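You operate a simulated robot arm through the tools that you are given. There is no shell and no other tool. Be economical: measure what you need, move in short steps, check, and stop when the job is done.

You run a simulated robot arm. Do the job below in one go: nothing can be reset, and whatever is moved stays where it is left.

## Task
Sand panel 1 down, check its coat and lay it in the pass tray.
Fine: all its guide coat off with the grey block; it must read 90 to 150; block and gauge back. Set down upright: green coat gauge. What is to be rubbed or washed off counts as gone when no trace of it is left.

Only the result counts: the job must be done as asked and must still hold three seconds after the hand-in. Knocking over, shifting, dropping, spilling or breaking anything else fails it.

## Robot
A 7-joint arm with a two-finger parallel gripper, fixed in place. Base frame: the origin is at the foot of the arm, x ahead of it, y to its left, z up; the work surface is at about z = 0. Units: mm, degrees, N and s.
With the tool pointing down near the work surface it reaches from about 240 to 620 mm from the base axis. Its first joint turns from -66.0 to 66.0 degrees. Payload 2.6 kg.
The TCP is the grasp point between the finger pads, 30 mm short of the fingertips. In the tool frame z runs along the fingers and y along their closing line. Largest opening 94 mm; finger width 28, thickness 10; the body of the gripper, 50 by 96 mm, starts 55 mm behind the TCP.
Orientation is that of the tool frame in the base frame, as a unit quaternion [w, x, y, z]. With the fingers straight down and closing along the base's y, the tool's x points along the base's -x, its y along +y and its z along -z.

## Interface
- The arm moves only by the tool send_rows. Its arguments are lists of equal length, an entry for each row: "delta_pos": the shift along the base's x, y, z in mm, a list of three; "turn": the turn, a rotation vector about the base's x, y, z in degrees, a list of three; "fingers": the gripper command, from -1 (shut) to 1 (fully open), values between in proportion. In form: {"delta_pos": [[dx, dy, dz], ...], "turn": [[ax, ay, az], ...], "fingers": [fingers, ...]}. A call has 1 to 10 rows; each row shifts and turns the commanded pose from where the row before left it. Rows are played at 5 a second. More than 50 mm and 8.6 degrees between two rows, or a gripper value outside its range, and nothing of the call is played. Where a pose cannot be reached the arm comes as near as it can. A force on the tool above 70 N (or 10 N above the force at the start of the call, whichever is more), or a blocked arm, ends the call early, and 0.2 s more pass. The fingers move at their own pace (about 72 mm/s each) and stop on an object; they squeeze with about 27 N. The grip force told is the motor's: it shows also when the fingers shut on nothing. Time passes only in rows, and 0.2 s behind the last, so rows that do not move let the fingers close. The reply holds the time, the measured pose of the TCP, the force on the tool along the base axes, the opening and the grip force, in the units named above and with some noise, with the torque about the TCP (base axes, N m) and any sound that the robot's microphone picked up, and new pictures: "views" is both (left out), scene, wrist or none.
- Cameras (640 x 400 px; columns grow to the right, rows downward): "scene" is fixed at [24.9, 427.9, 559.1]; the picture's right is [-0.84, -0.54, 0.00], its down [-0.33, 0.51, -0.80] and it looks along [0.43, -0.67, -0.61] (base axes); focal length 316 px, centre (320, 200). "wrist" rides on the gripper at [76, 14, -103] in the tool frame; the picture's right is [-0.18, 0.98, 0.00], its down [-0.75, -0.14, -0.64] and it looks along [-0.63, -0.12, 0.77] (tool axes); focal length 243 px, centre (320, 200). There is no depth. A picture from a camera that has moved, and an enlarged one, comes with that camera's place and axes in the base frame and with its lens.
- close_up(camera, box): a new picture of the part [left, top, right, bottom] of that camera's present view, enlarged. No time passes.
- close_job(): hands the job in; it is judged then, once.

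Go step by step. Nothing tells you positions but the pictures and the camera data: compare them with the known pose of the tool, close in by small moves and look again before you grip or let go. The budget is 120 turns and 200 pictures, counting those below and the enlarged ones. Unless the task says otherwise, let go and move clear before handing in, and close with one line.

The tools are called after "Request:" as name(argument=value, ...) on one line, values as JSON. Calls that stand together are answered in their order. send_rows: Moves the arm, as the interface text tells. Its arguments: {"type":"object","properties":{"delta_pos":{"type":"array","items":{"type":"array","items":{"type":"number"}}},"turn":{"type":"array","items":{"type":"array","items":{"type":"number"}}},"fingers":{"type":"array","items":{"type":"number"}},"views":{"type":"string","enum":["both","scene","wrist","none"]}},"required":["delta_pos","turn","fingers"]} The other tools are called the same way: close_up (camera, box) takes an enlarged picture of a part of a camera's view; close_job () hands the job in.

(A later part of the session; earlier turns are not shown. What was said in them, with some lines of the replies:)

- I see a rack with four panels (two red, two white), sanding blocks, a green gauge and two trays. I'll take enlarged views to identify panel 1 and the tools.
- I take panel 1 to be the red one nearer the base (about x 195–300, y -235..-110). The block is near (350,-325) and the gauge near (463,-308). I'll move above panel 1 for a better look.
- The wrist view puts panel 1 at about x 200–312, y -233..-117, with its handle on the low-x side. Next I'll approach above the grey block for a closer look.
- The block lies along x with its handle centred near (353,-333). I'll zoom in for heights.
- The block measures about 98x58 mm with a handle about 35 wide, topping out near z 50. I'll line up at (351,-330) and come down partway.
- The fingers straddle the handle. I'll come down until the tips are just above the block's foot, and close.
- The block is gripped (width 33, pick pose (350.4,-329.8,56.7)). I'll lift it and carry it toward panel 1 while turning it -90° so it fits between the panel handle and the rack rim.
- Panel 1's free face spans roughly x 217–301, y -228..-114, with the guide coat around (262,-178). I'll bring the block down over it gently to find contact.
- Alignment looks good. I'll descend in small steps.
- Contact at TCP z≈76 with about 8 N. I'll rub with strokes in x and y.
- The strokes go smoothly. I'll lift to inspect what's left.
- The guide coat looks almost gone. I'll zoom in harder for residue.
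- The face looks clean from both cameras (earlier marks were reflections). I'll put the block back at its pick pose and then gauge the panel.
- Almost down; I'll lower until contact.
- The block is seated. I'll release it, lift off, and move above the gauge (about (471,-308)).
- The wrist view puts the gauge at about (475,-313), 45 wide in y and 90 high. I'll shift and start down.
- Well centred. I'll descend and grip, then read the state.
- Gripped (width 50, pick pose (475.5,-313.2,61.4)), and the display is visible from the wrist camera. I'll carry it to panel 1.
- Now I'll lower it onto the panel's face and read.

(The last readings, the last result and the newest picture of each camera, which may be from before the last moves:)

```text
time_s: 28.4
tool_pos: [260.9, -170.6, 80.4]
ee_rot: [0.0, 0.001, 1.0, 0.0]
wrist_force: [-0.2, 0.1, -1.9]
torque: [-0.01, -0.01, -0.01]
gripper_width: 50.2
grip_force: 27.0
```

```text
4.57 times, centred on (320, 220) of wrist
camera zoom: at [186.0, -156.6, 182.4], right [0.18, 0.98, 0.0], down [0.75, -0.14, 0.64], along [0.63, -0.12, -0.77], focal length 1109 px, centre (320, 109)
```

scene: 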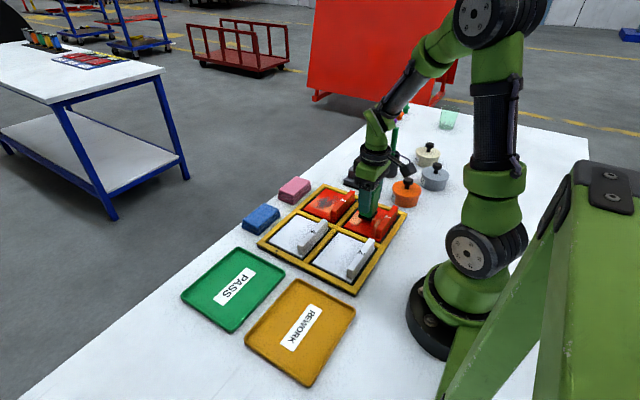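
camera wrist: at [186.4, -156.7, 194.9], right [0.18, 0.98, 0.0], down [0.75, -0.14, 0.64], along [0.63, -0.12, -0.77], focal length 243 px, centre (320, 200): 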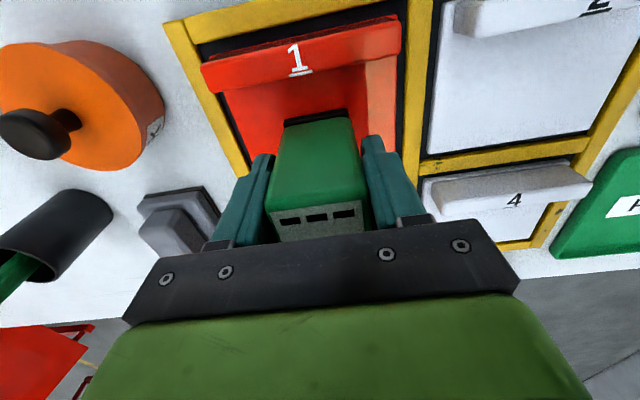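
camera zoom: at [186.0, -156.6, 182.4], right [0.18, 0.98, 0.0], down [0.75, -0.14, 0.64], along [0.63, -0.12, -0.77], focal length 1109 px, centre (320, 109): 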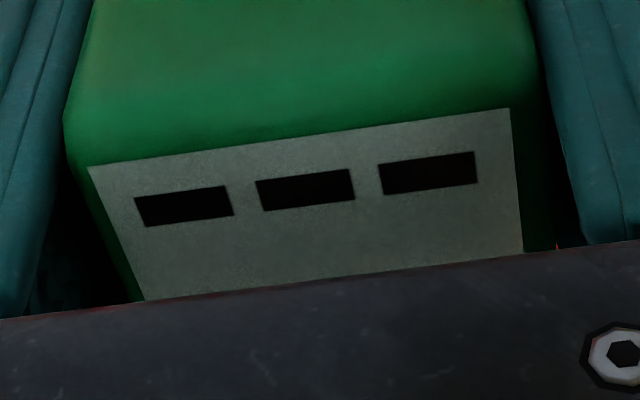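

Not touching yet; the display still shows dashes. I'll go lower by small steps.

Request:
send_rows(delta_pos=[[0, 0, -1.2], [0, 0, 0]], turn=[[0, 0, 0], [0, 0, 0]], fingers=[-1, -1], views="none")

Request:
close_up(camera="wrist", box=[250, 180, 390, 260])

```text
time_s: 29.0
tool_pos: [262.2, -171.4, 79.3]
ee_rot: [0.0, 0.0, 1.0, 0.0]
wrist_force: [0.2, -0.5, -1.2]
torque: [-0.02, -0.03, 0.01]
gripper_width: 50.2
grip_force: 26.6
```

```text
4.57 times, centred on (320, 220) of wrist
camera zoom: at [186.2, -156.7, 181.3], right [0.18, 0.98, 0.0], down [0.75, -0.14, 0.64], along [0.63, -0.12, -0.77], focal length 1109 px, centre (320, 109)
```

zoom: 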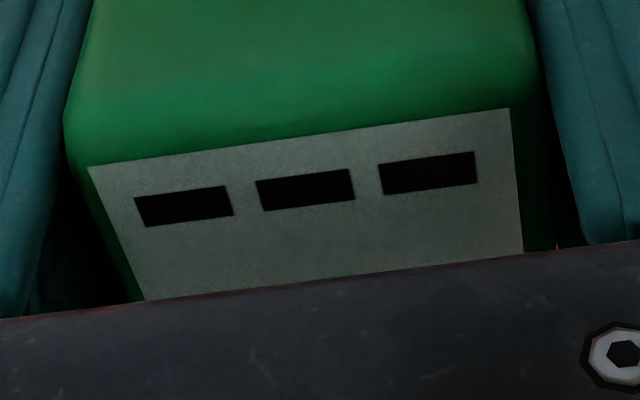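

Request:
send_rows(delta_pos=[[0, 0, -1.2], [0, 0, 0]], turn=[[0, 0, 0], [0, 0, 0]], fingers=[-1, -1], views="none")

Request:
send_rows(delta_pos=[[0, 0, -1], [0, 0, 0], [0, 0, 0]], turn=[[0, 0, 0], [0, 0, 0], [0, 0, 0]], fingers=[-1, -1, -1], views="none")

Request:
close_up(camera="wrist", box=[250, 180, 390, 260])

```text
time_s: 29.6
tool_pos: [261.3, -170.2, 77.9]
ee_rot: [0.002, 0.0, 1.0, -0.001]
wrist_force: [-4.0, 2.9, 22.3]
torque: [0.1, -0.04, -0.01]
gripper_width: 50.0
grip_force: 27.1
```

```text
time_s: 30.4
tool_pos: [261.0, -170.4, 77.2]
ee_rot: [0.001, -0.001, 1.0, -0.001]
wrist_force: [1.7, 0.0, 22.0]
torque: [0.06, -0.23, 0.01]
gripper_width: 50.3
grip_force: 27.0
```

```text
4.57 times, centred on (320, 220) of wrist
camera zoom: at [186.5, -156.8, 179.0], right [0.18, 0.98, 0.0], down [0.75, -0.14, 0.64], along [0.63, -0.12, -0.77], focal length 1109 px, centre (320, 109)
```

zoom: 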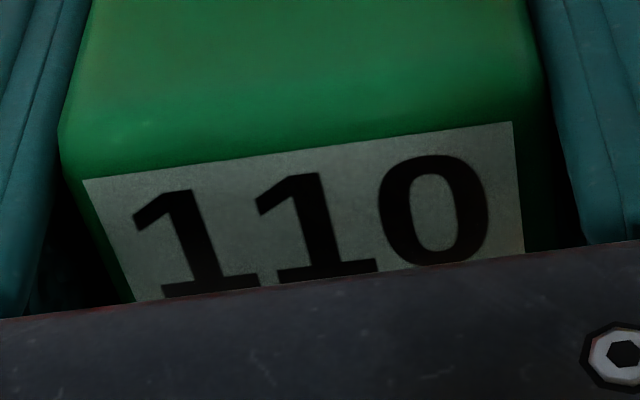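

It reads 110, which is within 90–150. I'll return the gauge and check the face once more on the way.

Request:
send_rows(delta_pos=[[0, 0, 40], [0, 0, 44], [35.6, -23.7, 0], [35.6, -23.7, 0], [35.6, -23.7, 0], [35.6, -23.7, 0], [35.6, -23.7, 0], [35.6, -23.7, 0], [0, 0, -40], [0, 0, -40]], turn=[[0, 0, 0], [0, 0, 0], [0, 0, 0], [0, 0, 0], [0, 0, 0], [0, 0, 0], [0, 0, 0], [0, 0, 0], [0, 0, 0], [0, 0, 0]], fingers=[-1, -1, -1, -1, -1, -1, -1, -1, -1, -1])

Request:
close_up(camera="scene", box=[345, 198, 405, 240])

Request:
close_up(camera="scene", box=[290, 100, 390, 190])

```text
time_s: 32.6
tool_pos: [474.8, -313.9, 80.6]
ee_rot: [0.0, 0.0, 1.0, 0.0]
wrist_force: [-0.1, -0.3, -1.5]
torque: [0.02, -0.01, 0.0]
gripper_width: 50.4
grip_force: 26.9
camera wrist: at [399.7, -300.2, 182.4], right [0.18, 0.98, 0.0], down [0.75, -0.14, 0.64], along [0.63, -0.12, -0.77], focal length 243 px, centre (320, 200)
```

scene: 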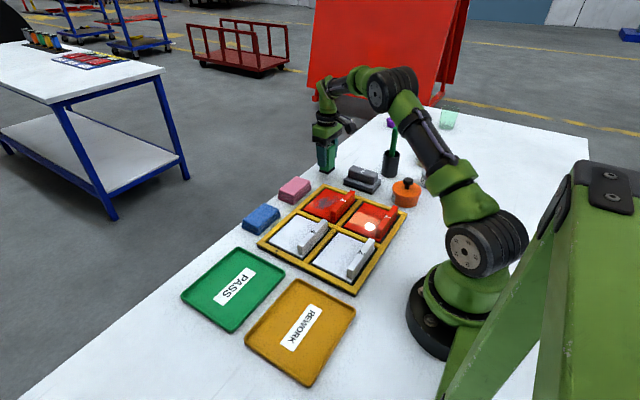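
wrist: 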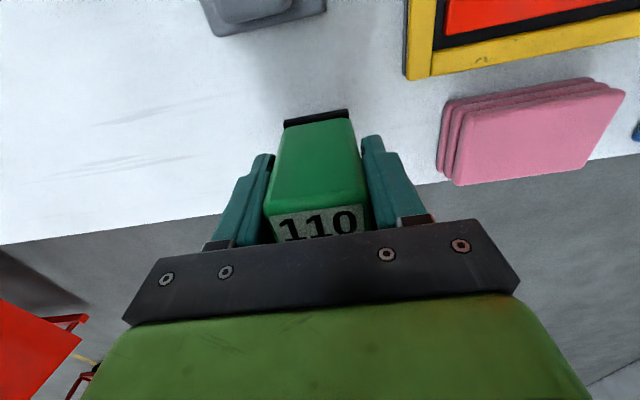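

```text
9.52 times, centred on (375, 219) of scene
camera zoom: at [24.9, 427.8, 559.1], right [-0.84, -0.54, 0.0], down [-0.33, 0.51, -0.8], along [0.43, -0.67, -0.61], focal length 3005 px, centre (-204, 19)
```

zoom: 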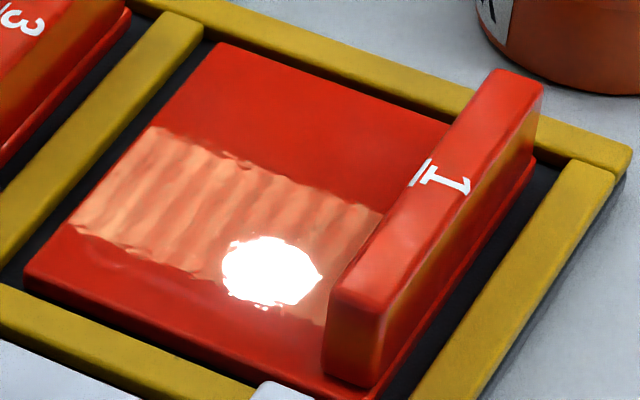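

```text
4.44 times, centred on (340, 145) of scene
camera zoom: at [24.9, 427.8, 559.1], right [-0.84, -0.54, 0.0], down [-0.33, 0.51, -0.8], along [0.43, -0.67, -0.61], focal length 1402 px, centre (231, 444)
```

zoom: 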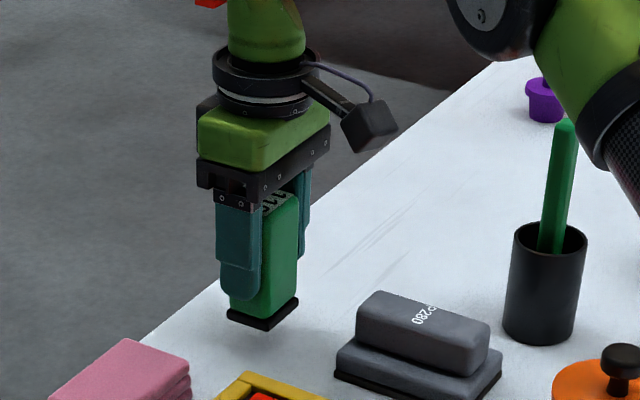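

The panel is clean and the reading held. I'll lower the gauge to the table.

Request:
send_rows(delta_pos=[[0.5, 0.5, -18], [0, 0, -2], [0, 0, 0]], turn=[[0, 0, 0], [0, 0, 0], [0, 0, 0]], fingers=[-1, -1, -1], views="none")

Request:
send_rows(delta_pos=[[0, 0, -1], [0, 0, 0]], turn=[[0, 0, 0], [0, 0, 0]], fingers=[-1, -1], views="none")

```text
time_s: 33.4
tool_pos: [475.7, -313.1, 60.3]
ee_rot: [0.0, 0.0, 1.0, 0.0]
wrist_force: [0.0, 0.0, -1.2]
torque: [-0.03, 0.03, -0.01]
gripper_width: 50.1
grip_force: 26.8
```

```text
time_s: 34.0
tool_pos: [474.3, -313.2, 60.0]
ee_rot: [-0.001, 0.001, 1.0, 0.0]
wrist_force: [0.3, -0.5, -1.6]
torque: [0.01, 0.02, -0.02]
gripper_width: 50.1
grip_force: 27.1
```

Request:
send_rows(delta_pos=[[0, 0, -1], [0, 0, 0]], turn=[[0, 0, 0], [0, 0, 0]], fingers=[-1, -1], views="none")

Request:
send_rows(delta_pos=[[0, 0, -0.7], [0, 0, 0]], turn=[[0, 0, 0], [0, 0, 0]], fingers=[-1, -1], views="none")

```text
time_s: 34.6
tool_pos: [474.9, -312.4, 59.3]
ee_rot: [0.001, 0.0, 1.0, 0.0]
wrist_force: [-1.7, 0.8, 2.7]
torque: [0.06, -0.03, 0.01]
gripper_width: 50.1
grip_force: 27.3
```

```text
time_s: 35.2
tool_pos: [475.5, -311.8, 58.5]
ee_rot: [0.0, 0.0, 1.0, -0.001]
wrist_force: [-4.4, 1.9, 11.1]
torque: [0.11, 0.03, 0.07]
gripper_width: 50.3
grip_force: 27.3
```

The gauge is seated. I'll release, lift and head to panel 1's handle while turning -90°.

Request:
send_rows(delta_pos=[[0, 0, 0.8], [0, 0, 0], [0, 0, 0], [0, 0, 40], [0, 0, 50], [-24, 12.8, 5], [-24, 12.8, 5], [-24, 12.8, 5], [-24, 12.8, 5], [-24, 12.8, 5]], turn=[[0, 0, 0], [0, 0, 0], [0, 0, 0], [0, 0, 0], [0, 0, 0], [0, 0, -8.182], [0, 0, -8.182], [0, 0, -8.182], [0, 0, -8.182], [0, 0, -8.182]], fingers=[-1, 1, 1, 1, 1, 1, 1, 1, 1, 1], views="scene")

Request:
send_rows(delta_pos=[[-24, 12.8, 5], [-24, 12.8, 5], [-24, 12.8, 5], [-24, 12.8, 0], [-24, 12.8, 0], [-24, 12.8, 0], [0, 0, 0]], turn=[[0, 0, -8.182], [0, 0, -8.182], [0, 0, -8.182], [0, 0, -8.182], [0, 0, -8.182], [0, 0, -8.182], [0, 0, 0]], fingers=[1, 1, 1, 1, 1, 1, 1])

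Request:
close_up(camera="scene", box=[310, 120, 400, 200])

```text
time_s: 37.4
tool_pos: [356.1, -249.4, 173.0]
ee_rot: [0.0, 0.351, 0.937, 0.0]
wrist_force: [0.2, 0.2, -0.8]
torque: [-0.01, 0.01, 0.02]
gripper_width: 94.0
grip_force: 0.1
```

scene: 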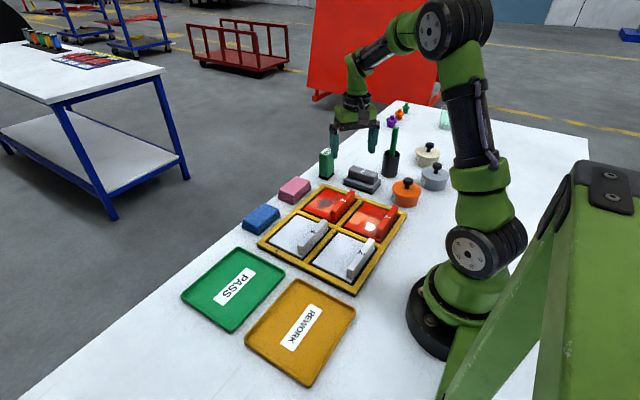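

```text
time_s: 39.0
tool_pos: [212.5, -170.3, 190.2]
ee_rot: [0.0, 0.708, 0.707, 0.0]
wrist_force: [0.1, 0.3, 0.9]
torque: [0.01, 0.04, -0.02]
gripper_width: 93.9
grip_force: 0.0
camera wrist: at [227.0, -94.6, 291.4], right [0.98, -0.18, 0.0], down [-0.14, -0.75, 0.64], along [-0.12, -0.63, -0.77], focal length 243 px, centre (320, 200)
```

scene: 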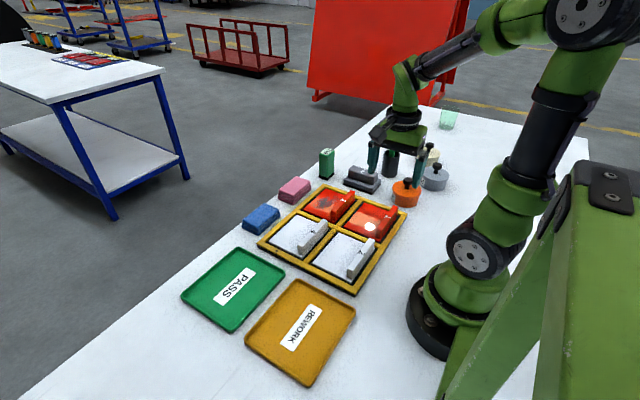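
wrist: 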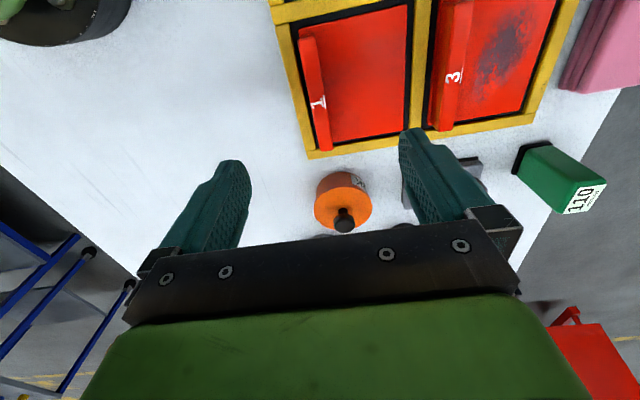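

```text
5.00 times, centred on (355, 160) of scene
camera zoom: at [24.9, 427.9, 559.1], right [-0.84, -0.54, 0.0], down [-0.33, 0.51, -0.8], along [0.43, -0.67, -0.61], focal length 1578 px, centre (145, 400)
```

zoom: 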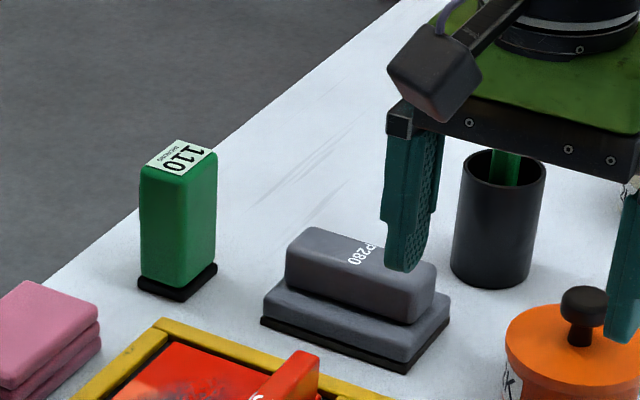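

The block and gauge are both home and upright. Panel 1 is fully visible, so I'll zoom in to check its face and locate its handle.

Request:
close_up(camera="wrist", box=[270, 0, 430, 160])

```text
2.50 times, centred on (350, 80) of wrist
camera zoom: at [227.0, -94.6, 291.4], right [0.98, -0.18, 0.0], down [-0.14, -0.75, 0.64], along [-0.12, -0.63, -0.77], focal length 606 px, centre (245, 500)
```

zoom: 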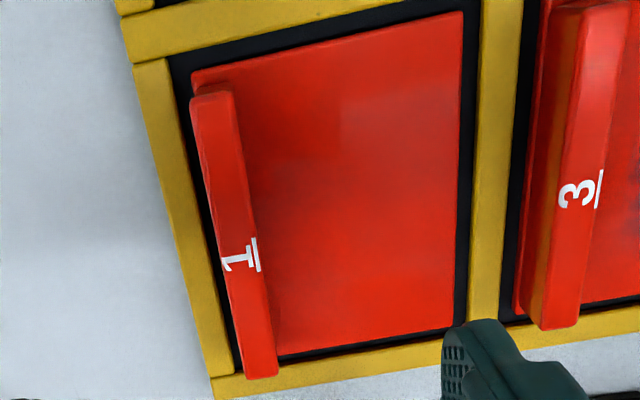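

The face shows no trace. The handle centre is near (210,-172), top around z 48. I'll descend partway and check.

Request:
send_rows(delta_pos=[[-2, 0, -40], [0, 0, -40], [0, 0, -26], [0, 0, 0]], turn=[[0, 0, 0], [0, 0, 0], [0, 0, 0], [0, 0, 0]], fingers=[1, 1, 1, 1])

Request:
close_up(camera="scene", box=[320, 150, 440, 250])

```text
time_s: 40.0
tool_pos: [208.3, -170.5, 82.1]
ee_rot: [0.001, 0.706, 0.708, 0.0]
wrist_force: [-0.6, 1.1, -0.3]
torque: [-0.03, -0.01, -0.01]
gripper_width: 93.9
grip_force: 0.0
camera wrist: at [224.1, -95.0, 185.1], right [0.98, -0.18, 0.0], down [-0.14, -0.75, 0.64], along [-0.12, -0.63, -0.77], focal length 243 px, centre (320, 200)
```

scene: 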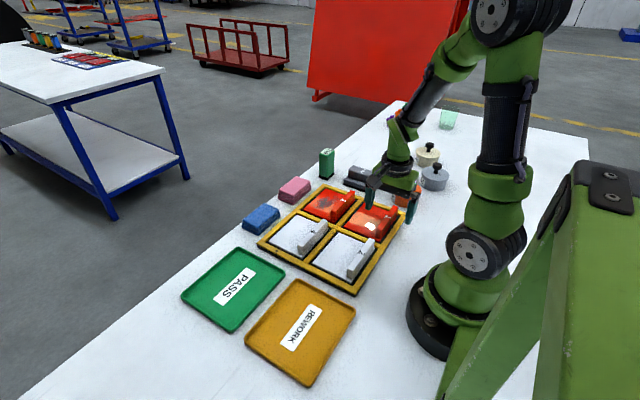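
wrist: 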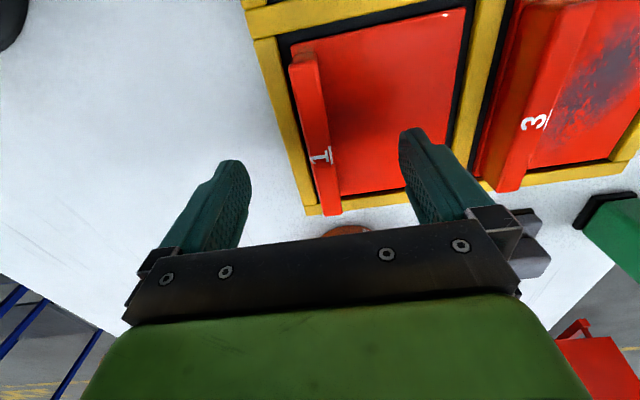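

```text
4.00 times, centred on (380, 200) of scene
camera zoom: at [24.9, 427.9, 559.1], right [-0.84, -0.54, 0.0], down [-0.33, 0.51, -0.8], along [0.43, -0.67, -0.61], focal length 1262 px, centre (80, 200)
```

zoom: 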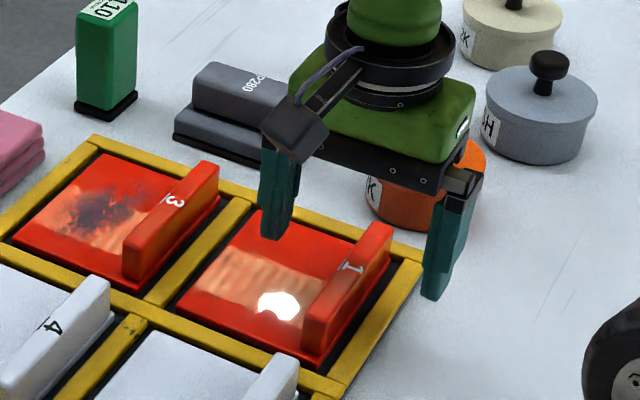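

Fingers straddle the handle. I'll lower and grip.

Request:
send_rows(delta_pos=[[1, -1, -15], [0, 0, -12], [0, 0, 0], [0, 0, 0], [0, 0, 0], [0, 0, 0]], turn=[[0, 0, 0], [0, 0, 0], [0, 0, 0], [0, 0, 0], [0, 0, 0], [0, 0, 0]], fingers=[1, 1, 1, -1, -1, -1])

Request:
close_up(camera="scene", box=[320, 150, 440, 250])

```text
time_s: 41.4
tool_pos: [209.9, -173.4, 56.0]
ee_rot: [0.0, 0.706, 0.708, -0.001]
wrist_force: [-0.2, 0.9, 0.0]
torque: [0.1, 0.04, -0.02]
gripper_width: 15.6
grip_force: 26.8
camera wrist: at [225.4, -96.3, 158.2], right [0.98, -0.18, 0.0], down [-0.14, -0.75, 0.64], along [-0.12, -0.63, -0.77], focal length 243 px, centre (320, 200)
```

scene: 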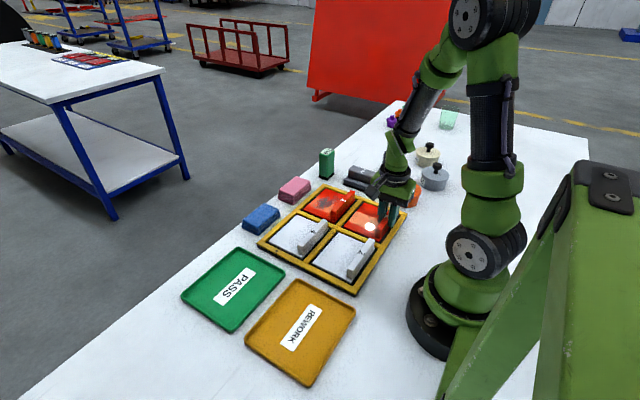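
wrist: 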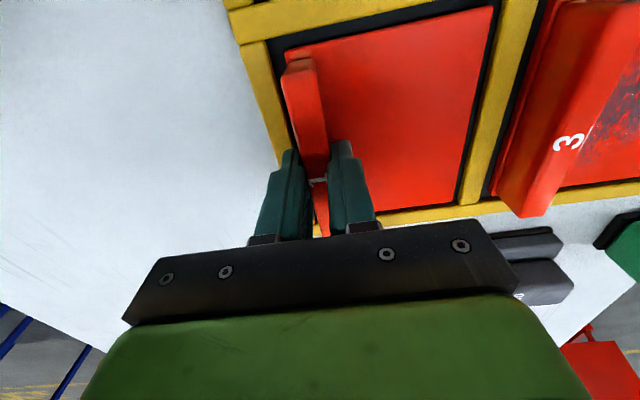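

```text
4.00 times, centred on (380, 200) of scene
camera zoom: at [24.9, 427.9, 559.1], right [-0.84, -0.54, 0.0], down [-0.33, 0.51, -0.8], along [0.43, -0.67, -0.61], focal length 1262 px, centre (80, 200)
```

zoom: 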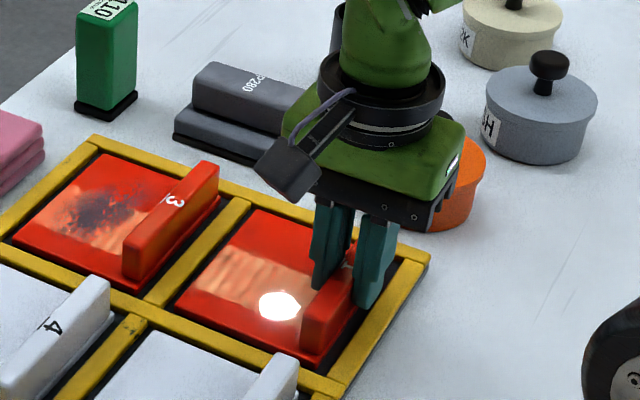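

Gripped on the handle (15.6 mm). I'll lift it out straight up.

Request:
send_rows(delta_pos=[[0, 0, 10], [0, 0, 20], [0, 0, 35], [0, 0, 45], [0, 0, 0]], turn=[[0, 0, 0], [0, 0, 0], [0, 0, 0], [0, 0, 0], [0, 0, 0]], fingers=[-1, -1, -1, -1, -1])

Request:
close_up(camera="scene", box=[320, 120, 440, 240])

```text
time_s: 42.6
tool_pos: [209.3, -171.6, 166.3]
ee_rot: [0.0, 0.706, 0.708, 0.0]
wrist_force: [-0.6, 0.4, -2.5]
torque: [-0.03, 0.08, -0.01]
gripper_width: 15.7
grip_force: 26.8
camera wrist: at [225.4, -96.7, 268.7], right [0.98, -0.18, 0.0], down [-0.14, -0.75, 0.64], along [-0.12, -0.63, -0.77], focal length 243 px, centre (320, 200)
```

scene: 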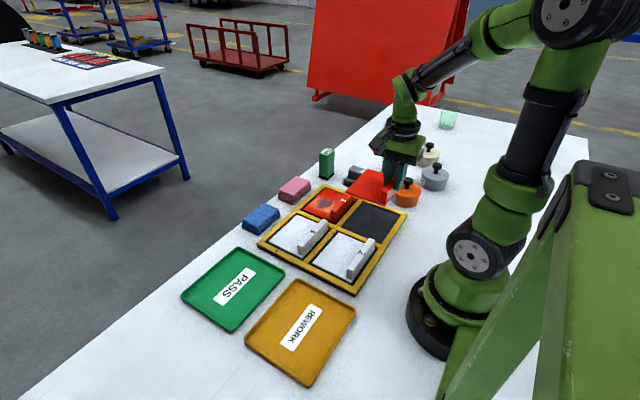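
wrist: 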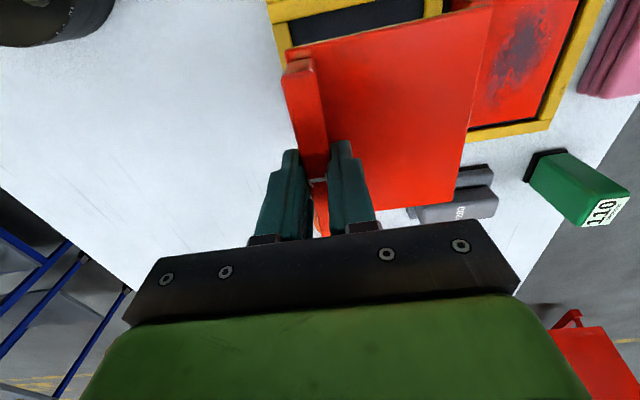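

```text
3.33 times, centred on (380, 180) of scene
camera zoom: at [24.9, 427.9, 559.1], right [-0.84, -0.54, 0.0], down [-0.33, 0.51, -0.8], along [0.43, -0.67, -0.61], focal length 1052 px, centre (120, 267)
```

zoom: 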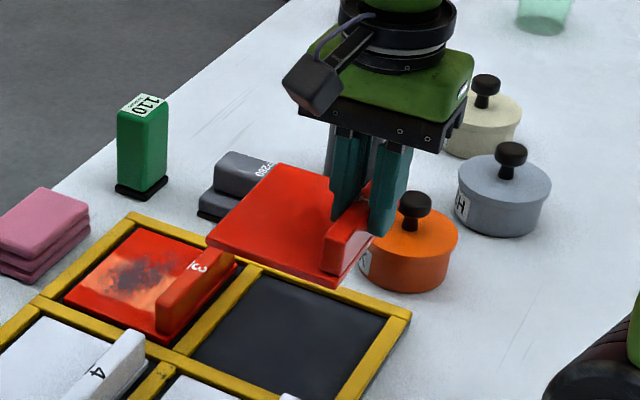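

The panel is held level and clean. I'll carry it over to the pass tray (centre about (408,166)).

Request:
send_rows(delta_pos=[[19.5, 42.2, 0], [19.5, 42.2, 0], [19.5, 42.2, 0], [19.5, 42.2, 0], [19.5, 42.2, 0], [19.5, 42.2, 0], [19.5, 42.2, 0], [19.5, 42.2, 0], [0, 0, 0]], turn=[[0, 0, 0], [0, 0, 0], [0, 0, 0], [0, 0, 0], [0, 0, 0], [0, 0, 0], [0, 0, 0], [0, 0, 0], [0, 0, 0]], fingers=[-1, -1, -1, -1, -1, -1, -1, -1, -1])

```text
time_s: 44.6
tool_pos: [367.0, 165.8, 166.4]
ee_rot: [0.0, 0.707, 0.707, 0.001]
wrist_force: [-0.7, 0.3, -2.3]
torque: [0.02, 0.06, 0.02]
gripper_width: 15.9
grip_force: 26.9
camera wrist: at [382.0, 241.6, 267.7], right [0.98, -0.18, 0.0], down [-0.14, -0.75, 0.64], along [-0.12, -0.63, -0.77], focal length 243 px, centre (320, 200)
```

scene: 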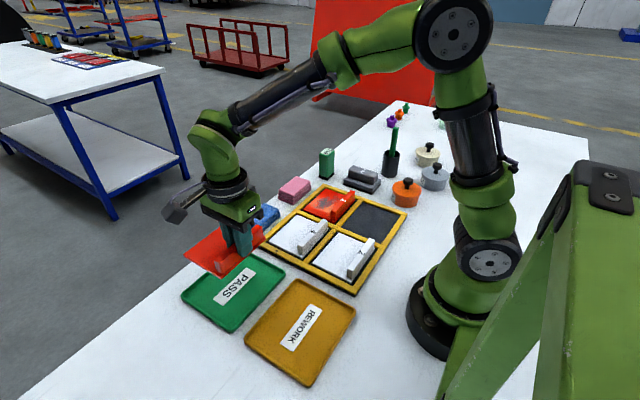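
wrist: 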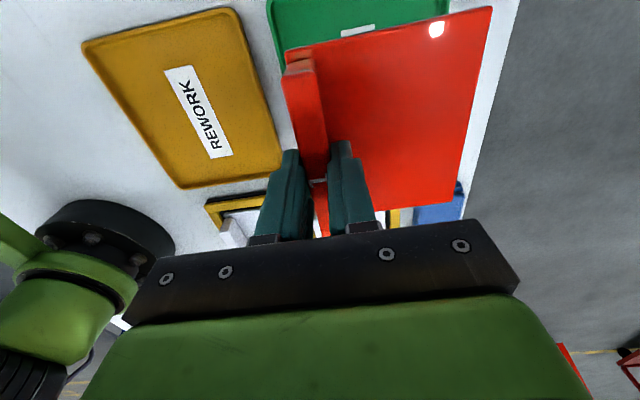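

Aligned by estimate. I'll lower halfway and check against the tray edges.

Request:
send_rows(delta_pos=[[2, 0, -40], [0, 0, -40], [0, 0, 0]], turn=[[0, 0, 0], [0, 0, 0], [0, 0, 0]], fingers=[-1, -1, -1])

Request:
close_up(camera="scene", box=[160, 200, 310, 350])

```text
time_s: 45.4
tool_pos: [368.7, 165.5, 85.6]
ee_rot: [0.001, 0.707, 0.707, 0.0]
wrist_force: [-0.4, -0.7, -2.4]
torque: [-0.02, 0.03, 0.0]
gripper_width: 15.5
grip_force: 26.8
camera wrist: at [383.8, 241.0, 187.3], right [0.98, -0.18, 0.0], down [-0.14, -0.75, 0.64], along [-0.12, -0.63, -0.77], focal length 243 px, centre (320, 200)
```

scene: 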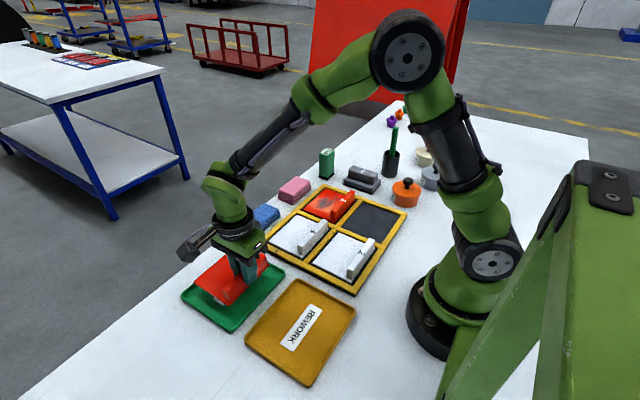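
wrist: 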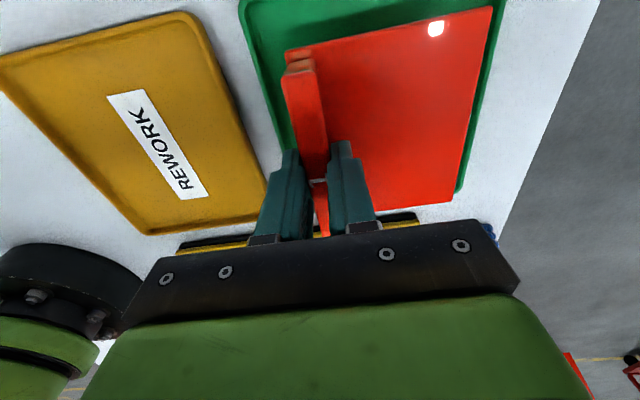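

```text
2.67 times, centred on (235, 275) of scene
camera zoom: at [24.9, 427.9, 559.1], right [-0.84, -0.54, 0.0], down [-0.33, 0.51, -0.8], along [0.43, -0.67, -0.61], focal length 841 px, centre (547, 0)
```

zoom: 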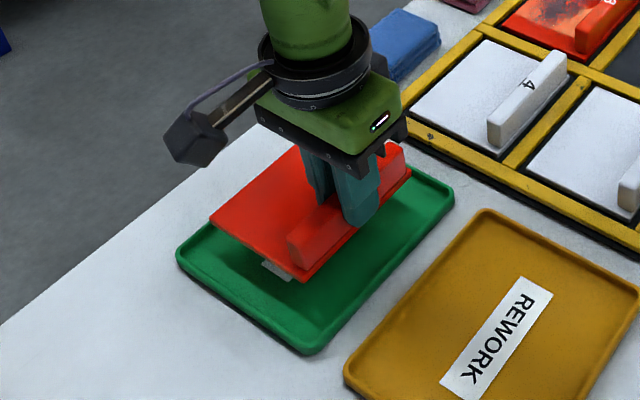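

The computed corners put the panel centred in the tray (x 362–458 inside 338–480, y 103–224 inside 80–250). I'll lower until it touches.

Request:
send_rows(delta_pos=[[0, 0, -20], [0, 0, -8], [0, 0, 0]], turn=[[0, 0, 0], [0, 0, 0], [0, 0, 0]], fingers=[-1, -1, -1], views="none")

Request:
send_rows(delta_pos=[[0, 0, -3], [0, 0, 0]], turn=[[0, 0, 0], [0, 0, 0]], fingers=[-1, -1], views="none")

Request:
close_up(camera="scene", box=[160, 200, 310, 350])

```text
time_s: 46.2
tool_pos: [368.0, 164.2, 56.9]
ee_rot: [0.0, 0.707, 0.707, 0.0]
wrist_force: [0.1, 0.5, -2.8]
torque: [0.02, 0.06, -0.01]
gripper_width: 15.6
grip_force: 27.9
```

```text
time_s: 46.8
tool_pos: [368.4, 164.8, 55.6]
ee_rot: [0.0, 0.706, 0.708, 0.0]
wrist_force: [0.1, 0.1, -2.7]
torque: [-0.03, 0.08, -0.05]
gripper_width: 15.5
grip_force: 27.4
```

```text
2.67 times, centred on (235, 275) of scene
camera zoom: at [24.9, 427.9, 559.1], right [-0.84, -0.54, 0.0], down [-0.33, 0.51, -0.8], along [0.43, -0.67, -0.61], focal length 841 px, centre (547, 0)
```

zoom: 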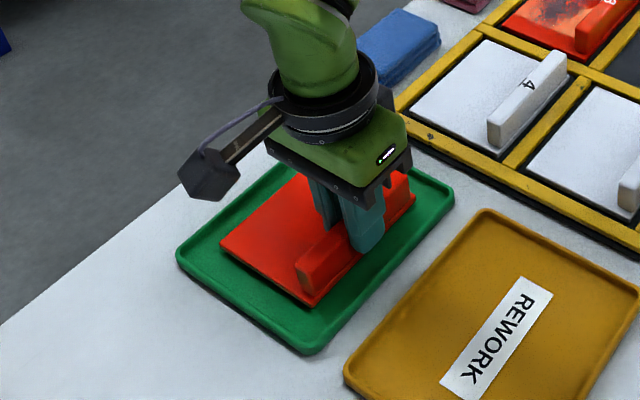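

Request:
send_rows(delta_pos=[[0, 0, -3], [0, 0, 0]], turn=[[0, 0, 0], [0, 0, 0]], fingers=[-1, -1], views="none")

Request:
send_rows(delta_pos=[[0, 0, -2], [0, 0, 0]], turn=[[0, 0, 0], [0, 0, 0]], fingers=[-1, -1], views="none")

```text
time_s: 47.4
tool_pos: [368.0, 165.0, 52.2]
ee_rot: [0.0, 0.707, 0.708, 0.001]
wrist_force: [-0.7, -0.1, -2.7]
torque: [-0.01, 0.08, -0.01]
gripper_width: 15.5
grip_force: 27.0
```

```text
time_s: 48.0
tool_pos: [368.5, 166.0, 50.1]
ee_rot: [0.0, 0.707, 0.707, 0.0]
wrist_force: [0.5, -0.2, -0.9]
torque: [-0.13, -0.02, -0.06]
gripper_width: 15.4
grip_force: 26.7
```

Request:
send_rows(delta_pos=[[0, 0, -0.8], [0, 0, 0]], turn=[[0, 0, 0], [0, 0, 0]], fingers=[-1, -1], views="none")

```text
time_s: 48.6
tool_pos: [369.8, 165.8, 50.2]
ee_rot: [0.001, 0.707, 0.708, 0.001]
wrist_force: [-5.7, -5.0, 20.1]
torque: [-0.46, 0.18, -0.03]
gripper_width: 15.6
grip_force: 27.1
```

It is resting in the tray. I'll ease off, release and lift clear.

Request:
send_rows(delta_pos=[[0, 0, 0.9], [0, 0, 0], [0, 0, 0], [0, 0, 40], [0, 0, 45], [0, -30, 35], [0, -40, 25], [0, -40, 0], [0, 0, 0]], turn=[[0, 0, 0], [0, 0, 0], [0, 0, 0], [0, 0, 0], [0, 0, 0], [0, 0, 0], [0, 0, 0], [0, 0, 0], [0, 0, 0]], fingers=[-1, 1, 1, 1, 1, 1, 1, 1, 1])

Request:
close_up(camera="scene", box=[170, 230, 300, 340])

Request:
close_up(camera="scene", box=[250, 100, 480, 260])

```text
time_s: 50.6
tool_pos: [369.5, 55.2, 195.4]
ee_rot: [0.0, 0.707, 0.707, 0.0]
wrist_force: [-0.2, -1.1, -0.7]
torque: [0.0, 0.01, 0.0]
gripper_width: 94.0
grip_force: 0.0
camera wrist: at [383.8, 131.4, 297.8], right [0.98, -0.18, 0.0], down [-0.14, -0.75, 0.64], along [-0.12, -0.63, -0.77], focal length 243 px, centre (320, 200)
```

scene: 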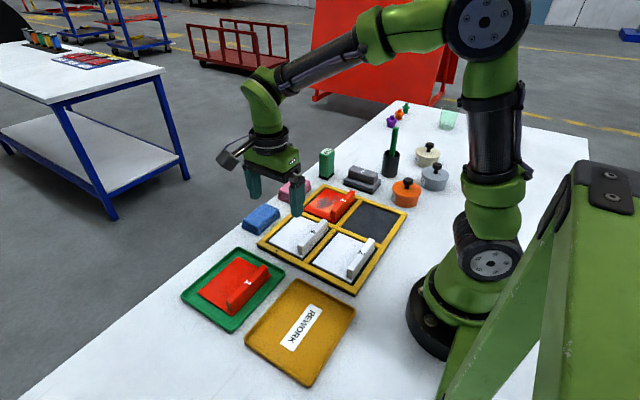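
wrist: 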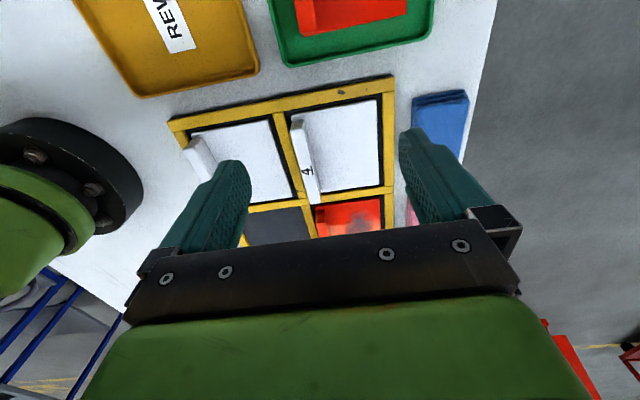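

```text
3.64 times, centred on (235, 285) of scene
camera zoom: at [24.9, 427.8, 559.1], right [-0.84, -0.54, 0.0], down [-0.33, 0.51, -0.8], along [0.43, -0.67, -0.61], focal length 1147 px, centre (629, -109)
```

zoom: 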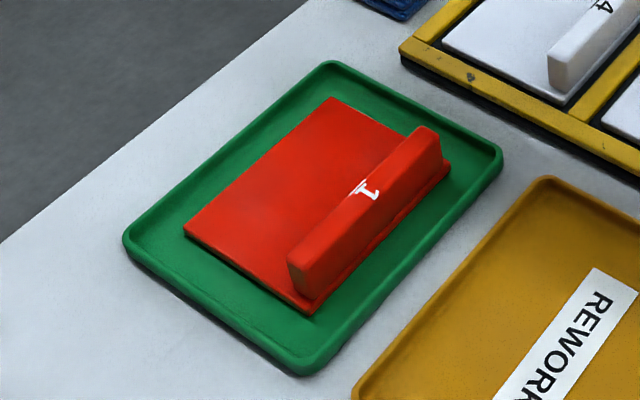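

```text
2.50 times, centred on (365, 180) of scene
camera zoom: at [24.9, 427.8, 559.1], right [-0.84, -0.54, 0.0], down [-0.33, 0.51, -0.8], along [0.43, -0.67, -0.61], focal length 789 px, centre (208, 250)
```

zoom: 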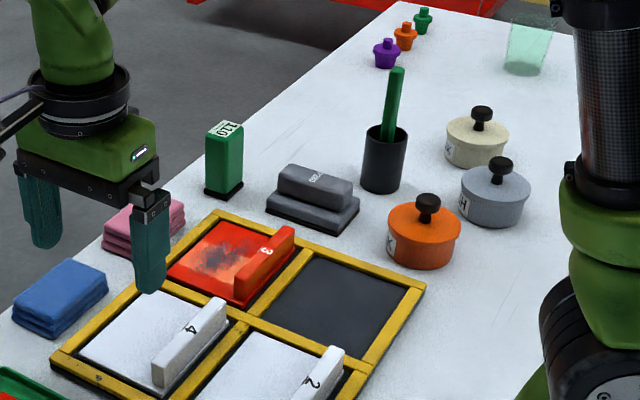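

Panel 1 lies flat and clean in the pass tray. The block and gauge are back in place, nothing else was disturbed, and the arm is clear, so I'm handing in.

Request:
close_job()

```text
The job is handed in.
```

Panel 1 is sanded clean, reads 110 on the gauge (90 to 150 required) and lies in the pass tray, with the grey block and the green gauge back in their places.
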